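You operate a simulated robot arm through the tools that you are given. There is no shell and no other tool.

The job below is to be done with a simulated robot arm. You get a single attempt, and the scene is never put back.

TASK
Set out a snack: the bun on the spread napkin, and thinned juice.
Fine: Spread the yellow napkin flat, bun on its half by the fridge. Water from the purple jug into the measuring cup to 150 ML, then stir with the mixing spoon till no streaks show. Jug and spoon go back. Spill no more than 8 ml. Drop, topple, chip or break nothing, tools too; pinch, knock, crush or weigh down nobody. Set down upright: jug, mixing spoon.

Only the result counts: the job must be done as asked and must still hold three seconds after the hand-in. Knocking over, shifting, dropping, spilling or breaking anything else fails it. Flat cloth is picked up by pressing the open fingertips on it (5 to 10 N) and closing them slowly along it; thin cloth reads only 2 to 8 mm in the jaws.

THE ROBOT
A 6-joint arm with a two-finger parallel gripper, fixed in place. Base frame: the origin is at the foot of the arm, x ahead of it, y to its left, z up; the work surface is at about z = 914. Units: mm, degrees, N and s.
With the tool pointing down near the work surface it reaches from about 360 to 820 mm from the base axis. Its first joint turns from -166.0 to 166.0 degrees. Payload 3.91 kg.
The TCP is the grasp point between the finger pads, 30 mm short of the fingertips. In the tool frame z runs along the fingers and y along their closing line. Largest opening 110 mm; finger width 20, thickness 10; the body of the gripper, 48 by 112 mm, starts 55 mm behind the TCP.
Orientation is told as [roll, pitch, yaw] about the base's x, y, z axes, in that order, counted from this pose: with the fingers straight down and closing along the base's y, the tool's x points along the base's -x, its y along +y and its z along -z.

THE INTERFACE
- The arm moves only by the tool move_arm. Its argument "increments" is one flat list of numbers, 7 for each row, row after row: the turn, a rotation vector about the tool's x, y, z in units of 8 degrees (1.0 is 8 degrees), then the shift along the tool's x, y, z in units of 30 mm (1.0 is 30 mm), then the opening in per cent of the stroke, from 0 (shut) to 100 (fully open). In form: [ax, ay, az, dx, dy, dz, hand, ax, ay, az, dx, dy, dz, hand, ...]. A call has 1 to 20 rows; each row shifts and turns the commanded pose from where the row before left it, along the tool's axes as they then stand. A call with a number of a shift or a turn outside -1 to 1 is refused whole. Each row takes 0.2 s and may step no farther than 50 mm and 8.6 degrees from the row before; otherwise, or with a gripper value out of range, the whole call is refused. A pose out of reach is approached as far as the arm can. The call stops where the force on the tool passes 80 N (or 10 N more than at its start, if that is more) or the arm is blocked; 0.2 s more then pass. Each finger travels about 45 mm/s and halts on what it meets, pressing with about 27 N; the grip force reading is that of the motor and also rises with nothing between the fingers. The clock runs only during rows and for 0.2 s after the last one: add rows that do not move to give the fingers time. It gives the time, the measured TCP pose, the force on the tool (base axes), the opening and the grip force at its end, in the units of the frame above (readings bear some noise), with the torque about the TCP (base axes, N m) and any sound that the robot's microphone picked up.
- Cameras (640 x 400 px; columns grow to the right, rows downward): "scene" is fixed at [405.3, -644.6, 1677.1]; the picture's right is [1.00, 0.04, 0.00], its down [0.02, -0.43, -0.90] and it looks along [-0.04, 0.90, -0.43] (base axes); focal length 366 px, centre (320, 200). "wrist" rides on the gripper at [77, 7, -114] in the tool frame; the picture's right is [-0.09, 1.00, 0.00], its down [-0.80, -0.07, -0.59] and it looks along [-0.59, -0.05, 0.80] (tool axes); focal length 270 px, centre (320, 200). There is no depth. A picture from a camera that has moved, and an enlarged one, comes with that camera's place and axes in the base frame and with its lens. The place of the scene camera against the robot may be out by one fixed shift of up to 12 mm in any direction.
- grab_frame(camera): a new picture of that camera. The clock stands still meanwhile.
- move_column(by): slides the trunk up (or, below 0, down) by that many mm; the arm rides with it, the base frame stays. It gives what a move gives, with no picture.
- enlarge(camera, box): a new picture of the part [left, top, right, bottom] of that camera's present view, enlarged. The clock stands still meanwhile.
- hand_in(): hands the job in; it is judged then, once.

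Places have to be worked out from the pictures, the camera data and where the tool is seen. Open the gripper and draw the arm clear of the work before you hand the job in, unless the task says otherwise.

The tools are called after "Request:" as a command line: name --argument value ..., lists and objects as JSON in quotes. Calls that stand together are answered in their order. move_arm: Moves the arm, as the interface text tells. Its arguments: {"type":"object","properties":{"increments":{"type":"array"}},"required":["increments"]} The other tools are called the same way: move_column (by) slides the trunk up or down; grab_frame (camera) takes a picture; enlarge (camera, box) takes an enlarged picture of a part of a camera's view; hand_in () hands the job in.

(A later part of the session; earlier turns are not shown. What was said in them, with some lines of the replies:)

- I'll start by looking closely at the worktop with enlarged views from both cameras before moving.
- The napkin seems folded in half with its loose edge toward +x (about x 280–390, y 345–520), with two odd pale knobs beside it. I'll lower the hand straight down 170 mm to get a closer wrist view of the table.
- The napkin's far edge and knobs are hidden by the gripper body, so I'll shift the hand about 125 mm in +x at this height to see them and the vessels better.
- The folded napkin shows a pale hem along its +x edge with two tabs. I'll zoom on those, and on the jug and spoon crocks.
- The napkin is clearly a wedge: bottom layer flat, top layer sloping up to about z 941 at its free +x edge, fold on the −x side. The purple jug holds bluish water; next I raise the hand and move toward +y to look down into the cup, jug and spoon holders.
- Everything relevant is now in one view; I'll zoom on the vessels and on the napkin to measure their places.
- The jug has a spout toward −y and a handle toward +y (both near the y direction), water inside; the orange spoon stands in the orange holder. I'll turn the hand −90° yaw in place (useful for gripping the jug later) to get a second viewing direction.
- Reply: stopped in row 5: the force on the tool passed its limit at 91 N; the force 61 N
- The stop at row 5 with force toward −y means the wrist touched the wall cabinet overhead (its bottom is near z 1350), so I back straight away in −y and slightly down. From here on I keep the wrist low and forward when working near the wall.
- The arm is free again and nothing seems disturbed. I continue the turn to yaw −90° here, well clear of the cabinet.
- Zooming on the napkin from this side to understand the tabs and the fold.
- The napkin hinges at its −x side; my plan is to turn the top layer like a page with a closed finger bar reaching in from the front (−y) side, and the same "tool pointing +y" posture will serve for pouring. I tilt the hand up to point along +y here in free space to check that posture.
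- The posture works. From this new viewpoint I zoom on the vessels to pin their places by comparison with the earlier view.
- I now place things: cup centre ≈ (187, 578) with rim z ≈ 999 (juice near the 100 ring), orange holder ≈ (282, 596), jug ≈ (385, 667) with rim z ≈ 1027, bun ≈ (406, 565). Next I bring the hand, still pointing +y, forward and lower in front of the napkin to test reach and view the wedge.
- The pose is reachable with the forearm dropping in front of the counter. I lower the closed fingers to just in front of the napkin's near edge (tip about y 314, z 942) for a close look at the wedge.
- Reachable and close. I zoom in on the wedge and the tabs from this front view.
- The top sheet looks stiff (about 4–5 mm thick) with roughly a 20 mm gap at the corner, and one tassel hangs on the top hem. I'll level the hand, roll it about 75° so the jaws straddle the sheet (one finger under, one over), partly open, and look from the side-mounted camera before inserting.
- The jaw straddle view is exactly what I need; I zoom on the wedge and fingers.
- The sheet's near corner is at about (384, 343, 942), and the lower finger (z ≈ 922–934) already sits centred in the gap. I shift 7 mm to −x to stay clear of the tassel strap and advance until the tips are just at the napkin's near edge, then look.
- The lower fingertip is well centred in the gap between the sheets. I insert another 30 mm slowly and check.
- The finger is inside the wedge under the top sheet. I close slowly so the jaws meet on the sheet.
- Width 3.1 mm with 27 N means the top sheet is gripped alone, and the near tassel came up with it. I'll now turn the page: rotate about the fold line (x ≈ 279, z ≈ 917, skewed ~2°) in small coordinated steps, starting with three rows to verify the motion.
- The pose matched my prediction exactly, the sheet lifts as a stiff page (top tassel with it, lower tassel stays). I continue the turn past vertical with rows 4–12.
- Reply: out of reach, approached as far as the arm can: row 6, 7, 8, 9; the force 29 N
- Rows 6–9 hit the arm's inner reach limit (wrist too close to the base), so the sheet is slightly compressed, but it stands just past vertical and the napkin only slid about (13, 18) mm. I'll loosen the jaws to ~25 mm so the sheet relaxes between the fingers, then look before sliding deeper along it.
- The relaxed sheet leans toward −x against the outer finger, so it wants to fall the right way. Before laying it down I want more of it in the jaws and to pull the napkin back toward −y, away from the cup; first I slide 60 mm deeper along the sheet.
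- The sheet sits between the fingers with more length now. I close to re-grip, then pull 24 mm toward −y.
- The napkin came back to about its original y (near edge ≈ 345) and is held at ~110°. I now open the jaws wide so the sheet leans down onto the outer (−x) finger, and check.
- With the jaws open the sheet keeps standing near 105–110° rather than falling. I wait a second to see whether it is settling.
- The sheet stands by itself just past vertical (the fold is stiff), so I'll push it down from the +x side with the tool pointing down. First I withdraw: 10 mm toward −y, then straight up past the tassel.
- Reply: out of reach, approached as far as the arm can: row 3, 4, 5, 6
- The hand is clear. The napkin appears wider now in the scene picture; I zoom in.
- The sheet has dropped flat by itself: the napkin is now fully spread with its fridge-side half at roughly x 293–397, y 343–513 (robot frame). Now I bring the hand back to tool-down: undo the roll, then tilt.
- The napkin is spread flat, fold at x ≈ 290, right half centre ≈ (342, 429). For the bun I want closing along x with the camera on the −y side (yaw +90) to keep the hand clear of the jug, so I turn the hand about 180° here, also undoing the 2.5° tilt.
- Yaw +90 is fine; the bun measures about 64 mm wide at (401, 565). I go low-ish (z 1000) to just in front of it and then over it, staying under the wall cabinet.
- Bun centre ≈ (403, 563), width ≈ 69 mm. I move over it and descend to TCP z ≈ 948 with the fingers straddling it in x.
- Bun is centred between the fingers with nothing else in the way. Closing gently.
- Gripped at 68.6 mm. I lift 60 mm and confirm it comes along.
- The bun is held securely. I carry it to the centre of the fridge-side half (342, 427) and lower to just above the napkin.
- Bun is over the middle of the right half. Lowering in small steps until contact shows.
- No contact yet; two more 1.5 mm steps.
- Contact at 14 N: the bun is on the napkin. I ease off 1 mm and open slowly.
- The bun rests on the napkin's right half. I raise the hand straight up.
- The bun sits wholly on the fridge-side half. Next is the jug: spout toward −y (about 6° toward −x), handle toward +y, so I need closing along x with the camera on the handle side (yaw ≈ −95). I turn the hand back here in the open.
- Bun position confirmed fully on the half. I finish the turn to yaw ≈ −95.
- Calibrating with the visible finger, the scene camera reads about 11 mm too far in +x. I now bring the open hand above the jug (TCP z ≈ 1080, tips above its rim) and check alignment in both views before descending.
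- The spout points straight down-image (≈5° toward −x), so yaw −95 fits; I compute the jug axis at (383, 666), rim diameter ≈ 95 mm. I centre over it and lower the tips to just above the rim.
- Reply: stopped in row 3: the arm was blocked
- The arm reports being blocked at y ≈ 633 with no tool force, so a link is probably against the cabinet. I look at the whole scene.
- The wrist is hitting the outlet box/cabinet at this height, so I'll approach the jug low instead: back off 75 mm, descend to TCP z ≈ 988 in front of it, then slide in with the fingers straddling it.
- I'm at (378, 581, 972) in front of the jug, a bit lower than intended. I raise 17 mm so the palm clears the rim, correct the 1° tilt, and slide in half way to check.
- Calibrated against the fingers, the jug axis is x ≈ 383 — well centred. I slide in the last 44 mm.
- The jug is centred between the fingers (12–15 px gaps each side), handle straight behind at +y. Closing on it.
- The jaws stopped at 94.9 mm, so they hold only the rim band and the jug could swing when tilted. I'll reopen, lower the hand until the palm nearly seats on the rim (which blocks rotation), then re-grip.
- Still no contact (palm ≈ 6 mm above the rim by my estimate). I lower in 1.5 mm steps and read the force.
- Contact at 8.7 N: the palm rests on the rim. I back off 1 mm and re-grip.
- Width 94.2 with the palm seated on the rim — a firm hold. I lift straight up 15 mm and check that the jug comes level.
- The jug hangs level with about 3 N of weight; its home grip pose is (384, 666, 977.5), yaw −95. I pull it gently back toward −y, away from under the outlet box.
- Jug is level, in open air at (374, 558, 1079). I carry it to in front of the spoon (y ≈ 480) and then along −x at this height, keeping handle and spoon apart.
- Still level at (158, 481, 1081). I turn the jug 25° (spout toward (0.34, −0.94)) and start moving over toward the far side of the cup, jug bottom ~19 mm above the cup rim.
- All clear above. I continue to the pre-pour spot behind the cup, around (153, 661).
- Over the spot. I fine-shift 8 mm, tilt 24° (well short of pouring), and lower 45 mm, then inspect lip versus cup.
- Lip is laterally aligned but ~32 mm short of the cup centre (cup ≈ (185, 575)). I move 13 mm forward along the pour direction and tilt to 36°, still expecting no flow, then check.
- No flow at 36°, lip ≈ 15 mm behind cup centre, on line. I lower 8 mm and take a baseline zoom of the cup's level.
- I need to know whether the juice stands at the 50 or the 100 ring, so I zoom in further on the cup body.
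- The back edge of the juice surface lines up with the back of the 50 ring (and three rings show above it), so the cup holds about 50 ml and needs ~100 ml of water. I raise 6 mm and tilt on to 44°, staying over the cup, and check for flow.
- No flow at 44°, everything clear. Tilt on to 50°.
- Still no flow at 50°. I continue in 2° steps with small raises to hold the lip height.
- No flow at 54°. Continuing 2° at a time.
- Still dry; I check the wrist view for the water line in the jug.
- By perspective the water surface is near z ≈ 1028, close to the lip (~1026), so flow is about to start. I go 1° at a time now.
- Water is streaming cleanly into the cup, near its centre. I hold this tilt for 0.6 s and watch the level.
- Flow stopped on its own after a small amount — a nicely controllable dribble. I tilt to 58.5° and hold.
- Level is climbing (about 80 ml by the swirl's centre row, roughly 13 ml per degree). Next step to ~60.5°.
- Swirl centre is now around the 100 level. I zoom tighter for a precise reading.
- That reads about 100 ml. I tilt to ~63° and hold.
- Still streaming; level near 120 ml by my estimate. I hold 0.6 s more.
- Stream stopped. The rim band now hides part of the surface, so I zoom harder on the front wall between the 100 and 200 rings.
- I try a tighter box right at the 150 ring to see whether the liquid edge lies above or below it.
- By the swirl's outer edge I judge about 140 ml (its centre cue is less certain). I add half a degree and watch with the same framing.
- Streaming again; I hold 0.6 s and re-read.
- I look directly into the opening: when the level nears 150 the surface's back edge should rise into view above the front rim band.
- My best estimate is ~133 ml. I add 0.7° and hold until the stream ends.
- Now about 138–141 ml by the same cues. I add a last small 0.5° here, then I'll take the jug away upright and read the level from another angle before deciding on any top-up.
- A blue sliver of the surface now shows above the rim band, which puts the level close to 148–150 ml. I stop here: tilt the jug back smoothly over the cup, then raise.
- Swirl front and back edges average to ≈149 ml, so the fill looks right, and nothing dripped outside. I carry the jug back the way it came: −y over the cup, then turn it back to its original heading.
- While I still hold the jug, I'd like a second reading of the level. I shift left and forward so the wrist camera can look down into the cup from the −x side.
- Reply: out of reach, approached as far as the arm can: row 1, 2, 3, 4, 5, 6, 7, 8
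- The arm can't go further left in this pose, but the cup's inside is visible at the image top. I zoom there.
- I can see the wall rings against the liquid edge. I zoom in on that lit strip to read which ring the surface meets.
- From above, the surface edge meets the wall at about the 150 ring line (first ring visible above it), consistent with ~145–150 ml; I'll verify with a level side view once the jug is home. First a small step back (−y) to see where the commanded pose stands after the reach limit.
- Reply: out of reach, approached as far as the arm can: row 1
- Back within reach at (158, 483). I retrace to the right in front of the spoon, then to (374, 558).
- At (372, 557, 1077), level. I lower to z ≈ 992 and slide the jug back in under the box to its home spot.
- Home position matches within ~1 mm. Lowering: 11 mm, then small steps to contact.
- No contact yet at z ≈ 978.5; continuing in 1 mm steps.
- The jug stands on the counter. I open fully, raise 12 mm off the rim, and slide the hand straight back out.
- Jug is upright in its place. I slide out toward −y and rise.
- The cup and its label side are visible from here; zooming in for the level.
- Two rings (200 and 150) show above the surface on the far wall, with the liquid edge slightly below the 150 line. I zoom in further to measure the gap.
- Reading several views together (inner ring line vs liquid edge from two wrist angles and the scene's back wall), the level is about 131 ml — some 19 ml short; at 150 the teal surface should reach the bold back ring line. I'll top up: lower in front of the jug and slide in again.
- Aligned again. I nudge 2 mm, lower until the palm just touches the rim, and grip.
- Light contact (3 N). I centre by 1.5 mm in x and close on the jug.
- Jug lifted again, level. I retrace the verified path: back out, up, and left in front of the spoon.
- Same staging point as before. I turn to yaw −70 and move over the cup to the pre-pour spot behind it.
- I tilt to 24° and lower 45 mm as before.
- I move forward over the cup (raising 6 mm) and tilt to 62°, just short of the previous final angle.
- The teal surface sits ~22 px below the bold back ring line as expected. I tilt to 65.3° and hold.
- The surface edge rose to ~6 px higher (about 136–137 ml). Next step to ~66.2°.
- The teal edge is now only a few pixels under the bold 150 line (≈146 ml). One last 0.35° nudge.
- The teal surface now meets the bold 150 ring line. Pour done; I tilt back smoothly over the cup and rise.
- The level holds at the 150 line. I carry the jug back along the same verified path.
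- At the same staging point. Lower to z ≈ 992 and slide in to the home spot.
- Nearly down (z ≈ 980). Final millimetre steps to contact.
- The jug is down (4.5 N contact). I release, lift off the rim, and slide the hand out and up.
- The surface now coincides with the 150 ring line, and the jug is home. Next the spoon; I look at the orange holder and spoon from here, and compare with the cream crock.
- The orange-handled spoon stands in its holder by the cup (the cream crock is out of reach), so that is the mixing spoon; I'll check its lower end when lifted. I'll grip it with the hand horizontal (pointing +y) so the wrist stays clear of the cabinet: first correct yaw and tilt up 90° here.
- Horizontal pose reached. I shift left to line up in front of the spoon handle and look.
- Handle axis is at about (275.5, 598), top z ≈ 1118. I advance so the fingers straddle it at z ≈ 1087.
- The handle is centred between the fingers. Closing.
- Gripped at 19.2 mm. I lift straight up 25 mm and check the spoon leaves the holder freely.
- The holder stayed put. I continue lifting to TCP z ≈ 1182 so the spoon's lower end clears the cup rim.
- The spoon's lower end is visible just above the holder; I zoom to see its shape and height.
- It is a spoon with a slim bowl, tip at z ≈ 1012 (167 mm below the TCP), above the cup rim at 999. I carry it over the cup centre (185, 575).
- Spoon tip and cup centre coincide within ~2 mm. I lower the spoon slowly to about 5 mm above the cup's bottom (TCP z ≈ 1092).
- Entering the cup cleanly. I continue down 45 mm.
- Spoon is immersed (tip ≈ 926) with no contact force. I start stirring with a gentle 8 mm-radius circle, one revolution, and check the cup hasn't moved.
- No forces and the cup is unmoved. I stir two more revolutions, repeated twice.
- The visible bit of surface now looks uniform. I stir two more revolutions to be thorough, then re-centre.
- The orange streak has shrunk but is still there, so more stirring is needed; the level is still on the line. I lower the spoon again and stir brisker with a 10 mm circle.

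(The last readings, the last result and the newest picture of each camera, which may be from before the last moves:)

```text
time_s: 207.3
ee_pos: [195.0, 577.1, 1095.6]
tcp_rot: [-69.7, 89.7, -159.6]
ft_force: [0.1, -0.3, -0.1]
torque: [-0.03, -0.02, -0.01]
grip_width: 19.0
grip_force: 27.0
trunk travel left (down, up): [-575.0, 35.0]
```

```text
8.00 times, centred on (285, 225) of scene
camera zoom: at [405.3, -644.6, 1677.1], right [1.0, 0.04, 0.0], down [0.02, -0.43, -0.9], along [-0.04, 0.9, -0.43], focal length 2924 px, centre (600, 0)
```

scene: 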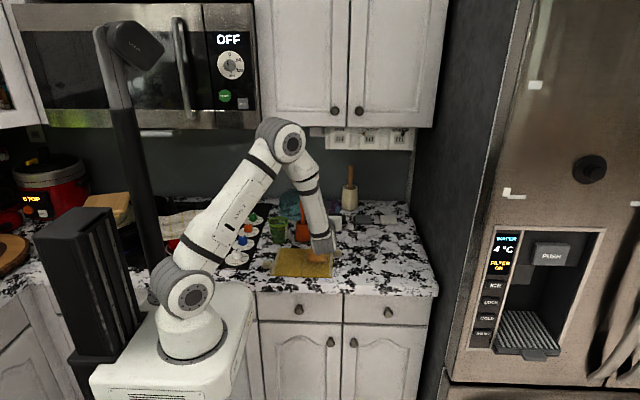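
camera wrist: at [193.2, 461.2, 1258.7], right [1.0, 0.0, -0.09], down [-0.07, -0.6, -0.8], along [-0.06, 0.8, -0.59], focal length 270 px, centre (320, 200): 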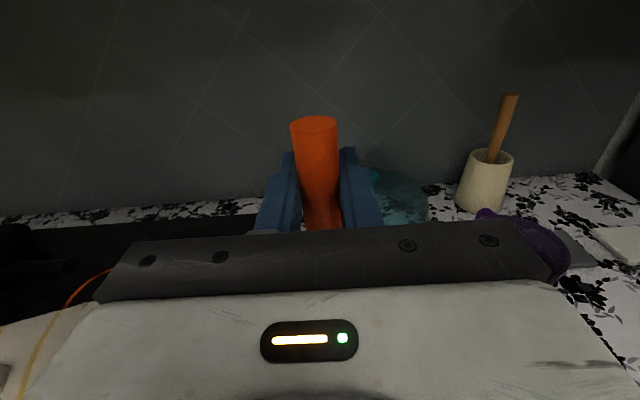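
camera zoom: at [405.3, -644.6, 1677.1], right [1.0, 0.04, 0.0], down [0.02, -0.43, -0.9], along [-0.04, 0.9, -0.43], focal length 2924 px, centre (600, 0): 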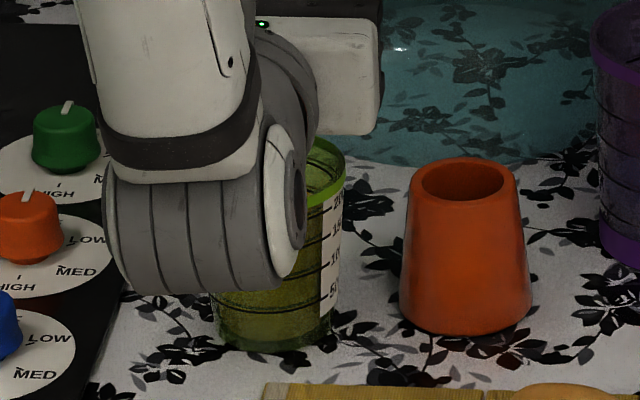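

The liquid has turned a uniform yellowish tone — it looks mixed. Two more revolutions for certainty, then lift out over the cup and look.

Request:
move_arm --increments '[0, 0, 0, 0, -0.1667, 0.2887, 10, 0, 0, 0, 0, -0.3333, 0, 10, 0, 0, 0, 0, -0.1667, -0.2887, 10, 0, 0, 0, 0, 0.1667, -0.2887, 10, 0, 0, 0, 0, 0.3333, 0, 10, 0, 0, 0, 0, 0.1667, 0.2887, 10, 0, 0, 0, 0, -0.1667, 0.2887, 10, 0, 0, 0, 0, -0.3333, 0, 10, 0, 0, 0, 0, -0.1667, -0.2887, 10, 0, 0, 0, 0, 0.1667, -0.2887, 10, 0, 0, 0, 0, 0.3333, 0, 10, 0, 0, 0, 0, 0.1667, 0.2887, 10, 0, 0, 0, 0, -0.3333, 0, 10, 0, 0, 0, 0, 0, 0, 10]'

Request:
move_arm --increments '[0, 0, 0, 0.2, 0, 0, 10, 0, 0, 0, 0.3, 0, 0, 10, 0, 0, 0, 0.4, 0, 0, 10, 0, 0, 0, 0.4, 0, 0, 10, 0, 0, 0, 0.4, 0, 0, 10, 0, 0, 0, 0.4, 0, 0, 10, 0, 0, 0, 0.4, 0, 0, 10, 0, 0, 0, 0.4, 0, 0, 10, 0, 0, 0, 0.1, 0, 0, 10, 0, 0, 0, 0, 0, 0, 10, 0, 0, 0, 0, 0, 0, 10]'

Request:
enlarge --camera "scene" --box '[260, 190, 310, 245]'

Request:
enlarge --camera "scene" --box '[277, 219, 285, 224]'

```text
time_s: 210.3
ee_pos: [183.5, 576.3, 1096.5]
tcp_rot: [-75.4, 89.7, -165.5]
ft_force: [1.2, -0.6, 0.1]
torque: [-0.03, 0.0, 0.03]
grip_width: 19.1
grip_force: 26.9
trunk travel left (down, up): [-575.0, 35.0]
```

```text
time_s: 212.7
ee_pos: [184.6, 575.5, 1186.8]
tcp_rot: [-75.4, 89.7, -165.3]
ft_force: [-0.4, -0.1, -1.1]
torque: [0.01, 0.0, 0.01]
grip_width: 19.3
grip_force: 27.2
trunk travel left (down, up): [-575.0, 35.0]
```

```text
7.27 times, centred on (285, 218) of scene
camera zoom: at [405.3, -644.6, 1677.1], right [1.0, 0.04, 0.0], down [0.02, -0.43, -0.9], along [-0.04, 0.9, -0.43], focal length 2659 px, centre (574, 73)
```

zoom: 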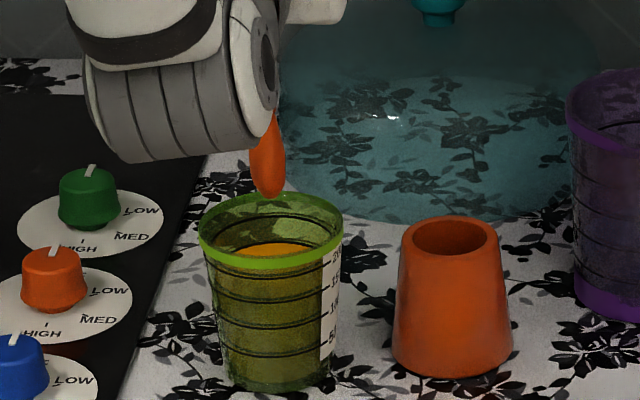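

```text
16.00 times, centred on (281, 222) of scene
camera zoom: at [405.3, -644.6, 1677.1], right [1.0, 0.04, 0.0], down [0.02, -0.43, -0.9], along [-0.04, 0.9, -0.43], focal length 5849 px, centre (944, -144)
```

zoom: 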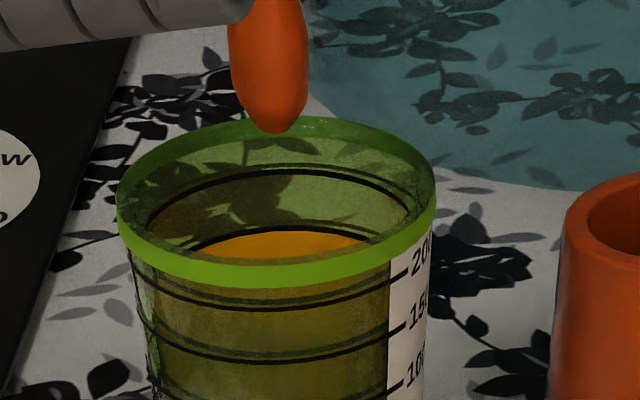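

Uniform orange with no streaks, level on the 150 line. I let it drip for a second over the cup, then carry the spoon back above its holder.

Request:
move_arm --increments '[0, 0, 0, 0, 0, 0, 10, 0, 0, 0, 0, 0, 0, 10, 0, 0, 0, 0, 0, 0, 10, 0, 0, 0, 0, 0, 0, 10, 0, 0, 0, 0, 0, 0, 10, 0, 0, 0, 0, 0.25, 0.06, 10, 0, 0, 0, 0, 0.45, 0.115, 10, 0, 0, 0, 0, 0.52, 0.13, 10, 0, 0, 0, 0, 0.52, 0.13, 10, 0, 0, 0, 0, 0.52, 0.13, 10, 0, 0, 0, 0, 0.45, 0.115, 10, 0, 0, 0, 0, 0.32, 0.08, 10, 0, 0, 0, 0, 0, 0, 10, 0, 0, 0, 0, 0, 0, 10]'

Request:
enlarge --camera "scene" --box '[285, 190, 330, 245]'

```text
time_s: 215.7
ee_pos: [275.4, 600.1, 1186.5]
tcp_rot: [-72.8, 89.7, -162.7]
ft_force: [0.1, -0.5, -1.1]
torque: [-0.01, -0.03, 0.01]
grip_width: 19.5
grip_force: 26.5
trunk travel left (down, up): [-575.0, 35.0]
```

```text
7.27 times, centred on (308, 218) of scene
camera zoom: at [405.3, -644.6, 1677.1], right [1.0, 0.04, 0.0], down [0.02, -0.43, -0.9], along [-0.04, 0.9, -0.43], focal length 2659 px, centre (411, 73)
```

zoom: 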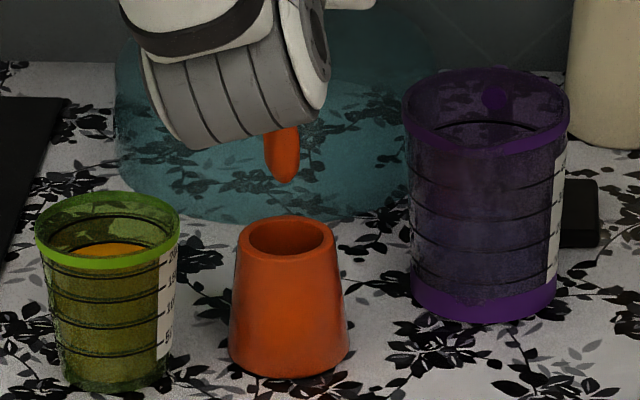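

Spoon is right above the holder's opening. Lowering it back down to just above its seat.

Request:
move_arm --increments '[0, 0, 0, -0.3, 0, -0.02, 10, 0, 0, 0, -0.45, 0, -0.02, 10, 0, 0, 0, -0.45, 0, 0, 10, 0, 0, 0, -0.45, 0, 0, 10, 0, 0, 0, -0.45, 0, 0, 10, 0, 0, 0, -0.45, 0, 0, 10, 0, 0, 0, -0.4, 0, 0, 10, 0, 0, 0, -0.25, 0, 0, 10, 0, 0, 0, 0, 0, 0, 10]'

Request:
enlarge --camera "scene" --box '[285, 190, 330, 245]'

```text
time_s: 217.7
ee_pos: [275.9, 596.9, 1089.2]
tcp_rot: [-74.6, 89.8, -164.5]
ft_force: [0.5, -0.1, -0.7]
torque: [0.01, -0.01, -0.01]
grip_width: 19.0
grip_force: 27.2
trunk travel left (down, up): [-575.0, 35.0]
```

```text
7.27 times, centred on (308, 218) of scene
camera zoom: at [405.3, -644.6, 1677.1], right [1.0, 0.04, 0.0], down [0.02, -0.43, -0.9], along [-0.04, 0.9, -0.43], focal length 2659 px, centre (411, 73)
```

zoom: 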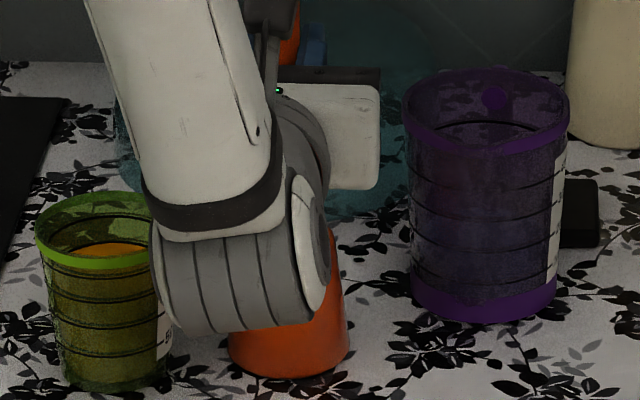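

The holder hasn't moved. Now millimetre steps until the spoon seats.

Request:
move_arm --increments '[0, 0, 0, -0.05, 0, 0, 10, 0, 0, 0, 0, 0, 0, 10]'

Request:
move_arm --increments '[0, 0, 0, -0.04, 0, 0, 10, 0, 0, 0, 0, 0, 0, 10]'

```text
time_s: 218.3
ee_pos: [275.9, 598.5, 1087.9]
tcp_rot: [-72.8, 89.7, -162.8]
ft_force: [0.1, -0.7, -1.3]
torque: [-0.01, -0.05, 0.0]
grip_width: 19.0
grip_force: 26.5
trunk travel left (down, up): [-575.0, 35.0]
```

```text
time_s: 218.9
ee_pos: [276.2, 598.9, 1086.3]
tcp_rot: [-74.4, 89.7, -164.4]
ft_force: [0.6, 0.9, -0.2]
torque: [-0.02, 0.0, 0.01]
grip_width: 18.9
grip_force: 27.0
trunk travel left (down, up): [-575.0, 35.0]
```

Request:
move_arm --increments '[0, 0, 0, -0.03, 0, 0, 10, 0, 0, 0, 0, 0, 0, 10]'

```text
time_s: 219.5
ee_pos: [276.1, 598.1, 1086.6]
tcp_rot: [-73.9, 89.7, -163.9]
ft_force: [0.4, -0.2, 0.2]
torque: [-0.05, 0.01, -0.01]
grip_width: 19.3
grip_force: 26.6
trunk travel left (down, up): [-575.0, 35.0]
```

Request:
move_arm --increments '[0, 0, 0, -0.03, 0, 0, 10, 0, 0, 0, 0, 0, 0, 10]'

```text
time_s: 220.1
ee_pos: [276.1, 598.5, 1085.8]
tcp_rot: [-74.0, 89.7, -164.1]
ft_force: [-0.1, 0.4, -0.7]
torque: [0.02, 0.0, -0.05]
grip_width: 19.1
grip_force: 27.3
trunk travel left (down, up): [-575.0, 35.0]
```

Request:
move_arm --increments '[0, 0, 0, -0.03, 0, 0, 10, 0, 0, 0, 0, 0, 0, 10]'

Request:
move_arm --increments '[0, 0, 0, -0.03, 0, 0, 10, 0, 0, 0, 0, 0, 0, 10]'

```text
time_s: 220.7
ee_pos: [275.9, 596.9, 1085.6]
tcp_rot: [-74.3, 89.7, -164.4]
ft_force: [-0.4, 0.4, -0.7]
torque: [0.02, -0.02, 0.0]
grip_width: 19.2
grip_force: 27.3
trunk travel left (down, up): [-575.0, 35.0]
```

```text
time_s: 221.3
ee_pos: [275.1, 598.2, 1084.3]
tcp_rot: [-91.5, 89.8, 178.8]
ft_force: [-0.1, 0.2, 3.2]
torque: [0.01, -0.04, 0.02]
grip_width: 19.3
grip_force: 27.1
trunk travel left (down, up): [-575.0, 35.0]
```

Seated (3 N). I open the fingers slowly and look before withdrawing.

Request:
move_arm --increments '[0, 0, 0, 0, 0, 0, 18, 0, 0, 0, 0, 0, 0, 24, 0, 0, 0, 0, 0, 0, 34, 0, 0, 0, 0, 0, 0, 46, 0, 0, 0, 0, 0, 0, 60, 0, 0, 0, 0, 0, 0, 60, 0, 0, 0, 0, 0, 0, 60]'

Request:
grab_frame --camera "wrist"

```text
time_s: 222.9
ee_pos: [276.0, 597.7, 1084.3]
tcp_rot: [-74.8, 89.6, -164.8]
ft_force: [0.2, 0.2, 0.0]
torque: [0.0, -0.01, 0.04]
grip_width: 66.1
grip_force: 0.0
trunk travel left (down, up): [-575.0, 35.0]
```

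```text
taken
camera wrist: at [282.8, 482.1, 1160.2], right [1.0, 0.0, -0.09], down [-0.07, -0.6, -0.8], along [-0.06, 0.8, -0.59], focal length 270 px, centre (320, 200)
```

wrist: 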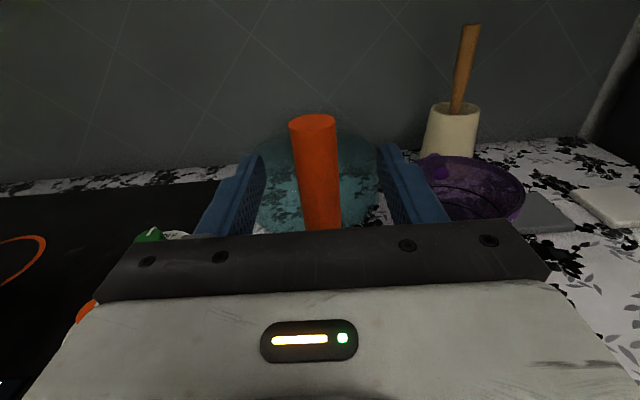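

The spoon stands upright in its holder between the open fingers. I withdraw straight back toward −y.

Request:
move_arm --increments '[0, 0, 0, 0, 0, -0.3, 60, 0, 0, 0, 0, 0, -0.6, 60, 0, 0, 0, 0, 0, -0.8, 60, 0, 0, 0, 0, 0, -0.9, 60, 0, 0, 0, 0, 0, -0.9, 60, 0, 0, 0, 0, 0, -0.9, 60, 0, 0, 0, 0, 0, 0, 60]'

Request:
enlarge --camera "scene" --box '[250, 170, 370, 260]'

Request:
grab_frame --camera "wrist"

```text
time_s: 224.5
ee_pos: [276.3, 466.4, 1082.6]
tcp_rot: [-74.5, 89.6, -164.4]
ft_force: [-0.1, 0.2, 0.6]
torque: [-0.02, -0.02, 0.0]
grip_width: 66.2
grip_force: 0.1
trunk travel left (down, up): [-575.0, 35.0]
```

```text
4.44 times, centred on (310, 215) of scene
camera zoom: at [405.3, -644.6, 1677.1], right [1.0, 0.04, 0.0], down [0.02, -0.43, -0.9], along [-0.04, 0.9, -0.43], focal length 1625 px, centre (364, 133)
```

zoom: 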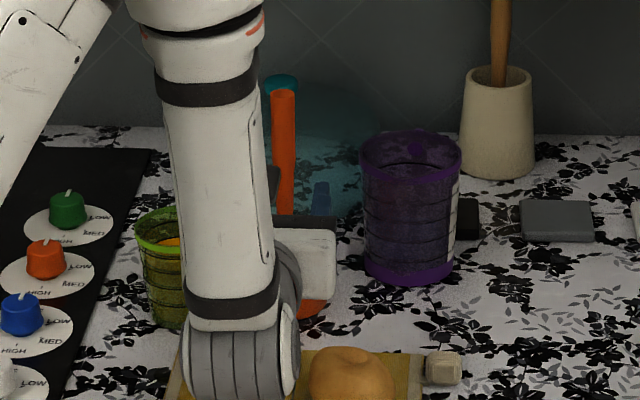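

```text
taken
camera wrist: at [284.0, 350.5, 1158.0], right [1.0, 0.0, -0.09], down [-0.07, -0.6, -0.8], along [-0.06, 0.8, -0.59], focal length 270 px, centre (320, 200)
```

wrist: 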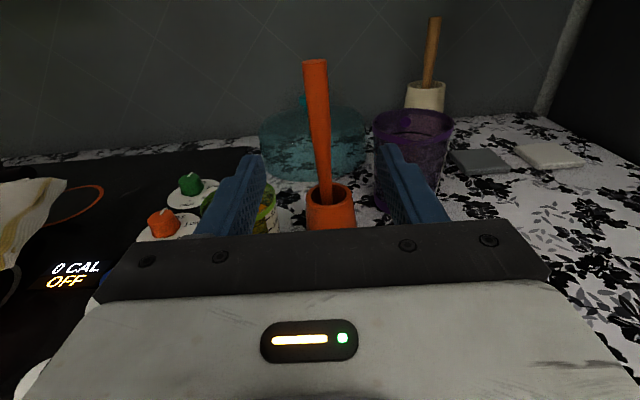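

Spoon is upright in its holder. I open the hand, rise, and tilt back to tool-down well clear of the work for a final inspection.

Request:
move_arm --increments '[0, 0, 0, 0.9, 0, 0, 70, 0, 0, 0, 0.9, 0, 0, 80, 0, 0, 0, 0.9, 0, 0, 90, 0, 0, 0, 0.9, 0, 0, 100, 0, -0.9375, 0, 0, 0, 0, 100, 0, -0.9375, 0, 0, 0, 0, 100, 0, -0.9375, 0, 0, 0, 0, 100, 0, -0.9375, 0, 0, 0, 0, 100, 0, -0.9375, 0, 0, 0, 0, 100, 0, -0.9375, 0, 0, 0, 0, 100, 0, -0.9375, 0, 0, 0, 0, 100, 0, -0.9375, 0, 0, 0, 0, 100, 0, -0.9375, 0, 0, 0, 0, 100, 0, -0.9375, 0, 0, 0, 0, 100, 0, -0.9375, 0, 0, 0, 0, 100, 0, -0.9375, 0, 0, 0, 0, 100, 0, 0, 0, 0, 0, 0, 100]'

Request:
grab_frame --camera "scene"

Request:
enlarge --camera "scene" --box '[240, 170, 380, 295]'

Request:
grab_frame --camera "wrist"

```text
time_s: 228.1
ee_pos: [277.0, 466.2, 1192.6]
tcp_rot: [-0.2, -0.1, -90.0]
ft_force: [0.8, 0.2, 0.0]
torque: [0.01, 0.01, 0.02]
grip_width: 110.0
grip_force: 0.0
trunk travel left (down, up): [-575.0, 35.0]
```

```text
taken
```

scene: 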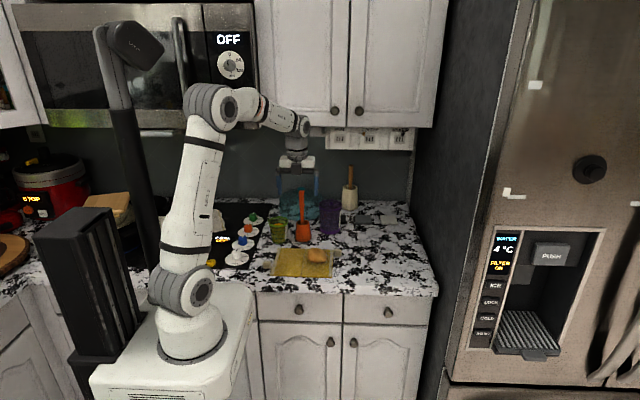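

```text
3.20 times, centred on (310, 232) of scene
camera zoom: at [405.3, -644.6, 1677.1], right [1.0, 0.04, 0.0], down [0.02, -0.43, -0.9], along [-0.04, 0.9, -0.43], focal length 1170 px, centre (352, 96)
```

zoom: 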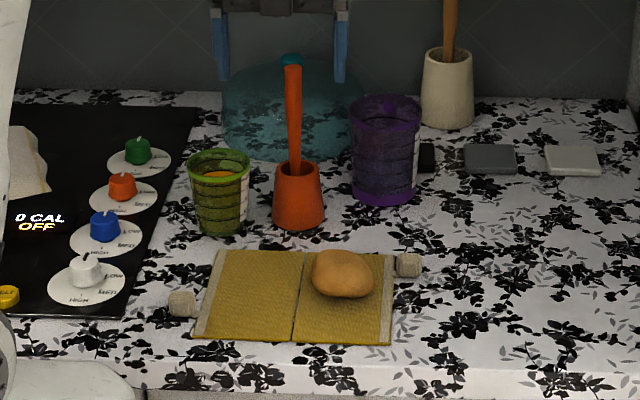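

```text
taken
camera wrist: at [283.6, 542.6, 1306.0], right [1.0, -0.09, 0.0], down [-0.07, -0.8, 0.6], along [-0.06, -0.59, -0.8], focal length 270 px, centre (320, 200)
```

wrist: 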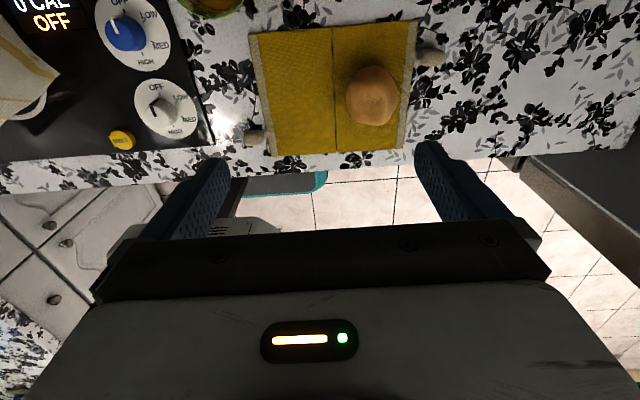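

Everything is in place. I check the napkin's flatness and the cup once more up close.

Request:
enlarge --camera "scene" --box '[268, 242, 340, 284]'

Request:
enlarge --camera "scene" --box '[264, 205, 304, 245]'

Request:
enlarge --camera "wrist" --box '[230, 0, 450, 170]'

```text
8.89 times, centred on (304, 263) of scene
camera zoom: at [405.3, -644.6, 1677.1], right [1.0, 0.04, 0.0], down [0.02, -0.43, -0.9], along [-0.04, 0.9, -0.43], focal length 3249 px, centre (462, -360)
```

zoom: 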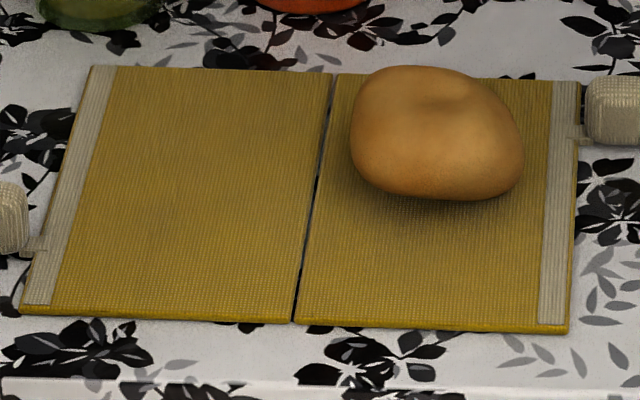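

```text
10.00 times, centred on (284, 225) of scene
camera zoom: at [405.3, -644.6, 1677.1], right [1.0, 0.04, 0.0], down [0.02, -0.43, -0.9], along [-0.04, 0.9, -0.43], focal length 3656 px, centre (680, -50)
```

zoom: 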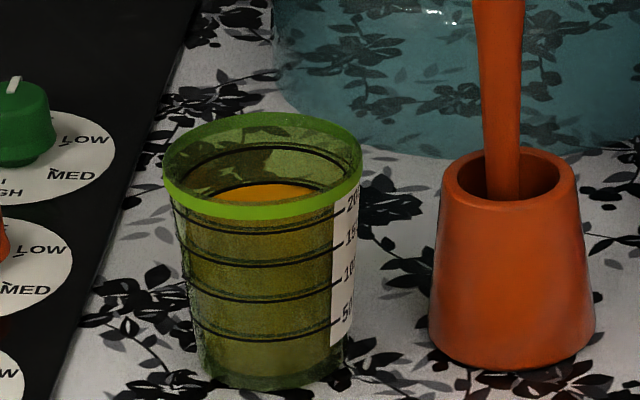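

```text
2.35 times, centred on (340, 85) of wrist
camera zoom: at [283.6, 542.6, 1306.0], right [1.0, -0.09, 0.0], down [-0.07, -0.8, 0.6], along [-0.06, -0.59, -0.8], focal length 636 px, centre (273, 471)
```

zoom: 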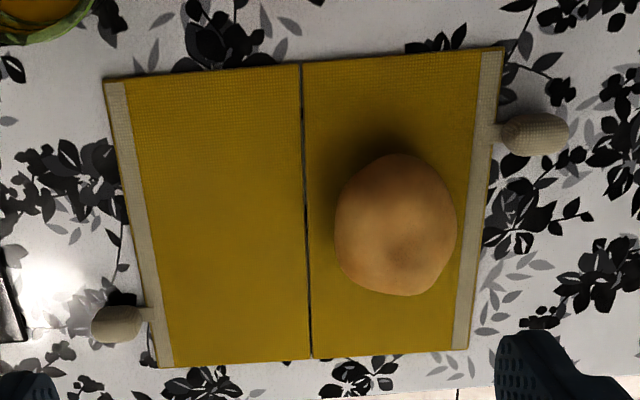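

All checks pass: napkin flat with the bun on the fridge-side half, juice uniform at 150, jug and spoon upright in place. I draw the arm back up to its starting area with the gripper open.

Request:
move_arm --increments '[0, 0, 0, -0.22, -0.6, -0.84, 100, 0, 0, 0, -0.22, -0.6, -0.84, 100, 0, 0, 0, -0.22, -0.6, -0.84, 100, 0, 0, 0, -0.22, -0.6, -0.84, 100, 0, 0, 0, -0.22, -0.6, -0.84, 100, 0, 0, 0, 0, 0, 0, 100, 0, 0, 0, 0, 0, 0, 100]'

Request:
grab_frame --camera "scene"

Request:
enlarge --camera "scene" --box '[310, 190, 360, 240]'

```text
time_s: 229.7
ee_pos: [186.9, 431.6, 1318.4]
tcp_rot: [-0.2, -0.2, -89.9]
ft_force: [-0.7, -0.1, -0.7]
torque: [-0.01, 0.02, -0.03]
grip_width: 110.1
grip_force: 0.0
trunk travel left (down, up): [-575.0, 35.0]
```

```text
taken
```

scene: 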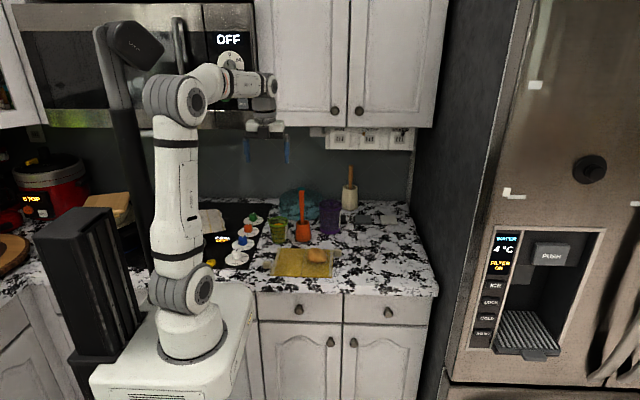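

```text
8.00 times, centred on (335, 215) of scene
camera zoom: at [405.3, -644.6, 1677.1], right [1.0, 0.04, 0.0], down [0.02, -0.43, -0.9], along [-0.04, 0.9, -0.43], focal length 2924 px, centre (200, 80)
```

zoom: 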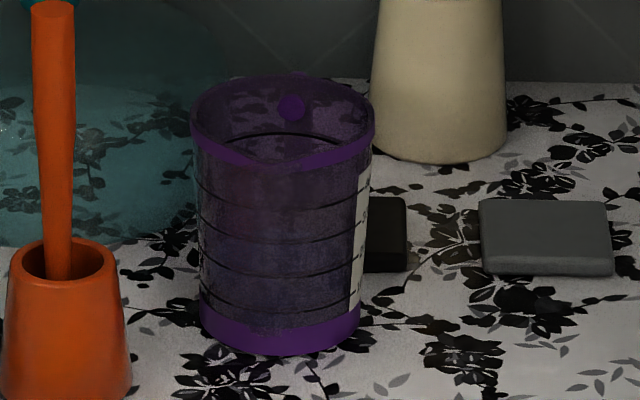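

The jug stands exactly where it was, spoon upright in its holder, cup mixed at 150 ml, napkin flat with the bun on the right half, and the arm is clear with the gripper open. Handing in.

Request:
hand_in

```text
The job is handed in.
```

I've handed the job in, and from the final pictures everything in the task looks done.

- **Napkin and bun:** the yellow napkin lies flat, with the bun fully on the fridge-side half.
- **Juice:** the measuring cup is filled to the 150 ML line and stirred to an even orange, with no streaks showing. The first pour came up about 19 ml short, so I took the jug out again and topped it up.
- **Jug and spoon:** the purple jug is back upright within about a millimetre of where it started. The orange spoon is upright in its holder, leaning very slightly more than before.
- **Spills:** I saw no water or juice outside the cup in any picture.

**Contacts you should know about:**
- Early on, the wrist touched the wall cabinet at about 91 N. Later an arm link was briefly stopped by the cabinet or the outlet box under it. The pictures show no damage from either.
- The napkin slid a little while I was opening it, and I pulled it partly back. It now sits roughly 10 mm closer to the fridge than before.

I used the orange spoon in the orange holder as the mixing spoon. The wooden-handled tool in the cream crock was out of reach and I left it alone.
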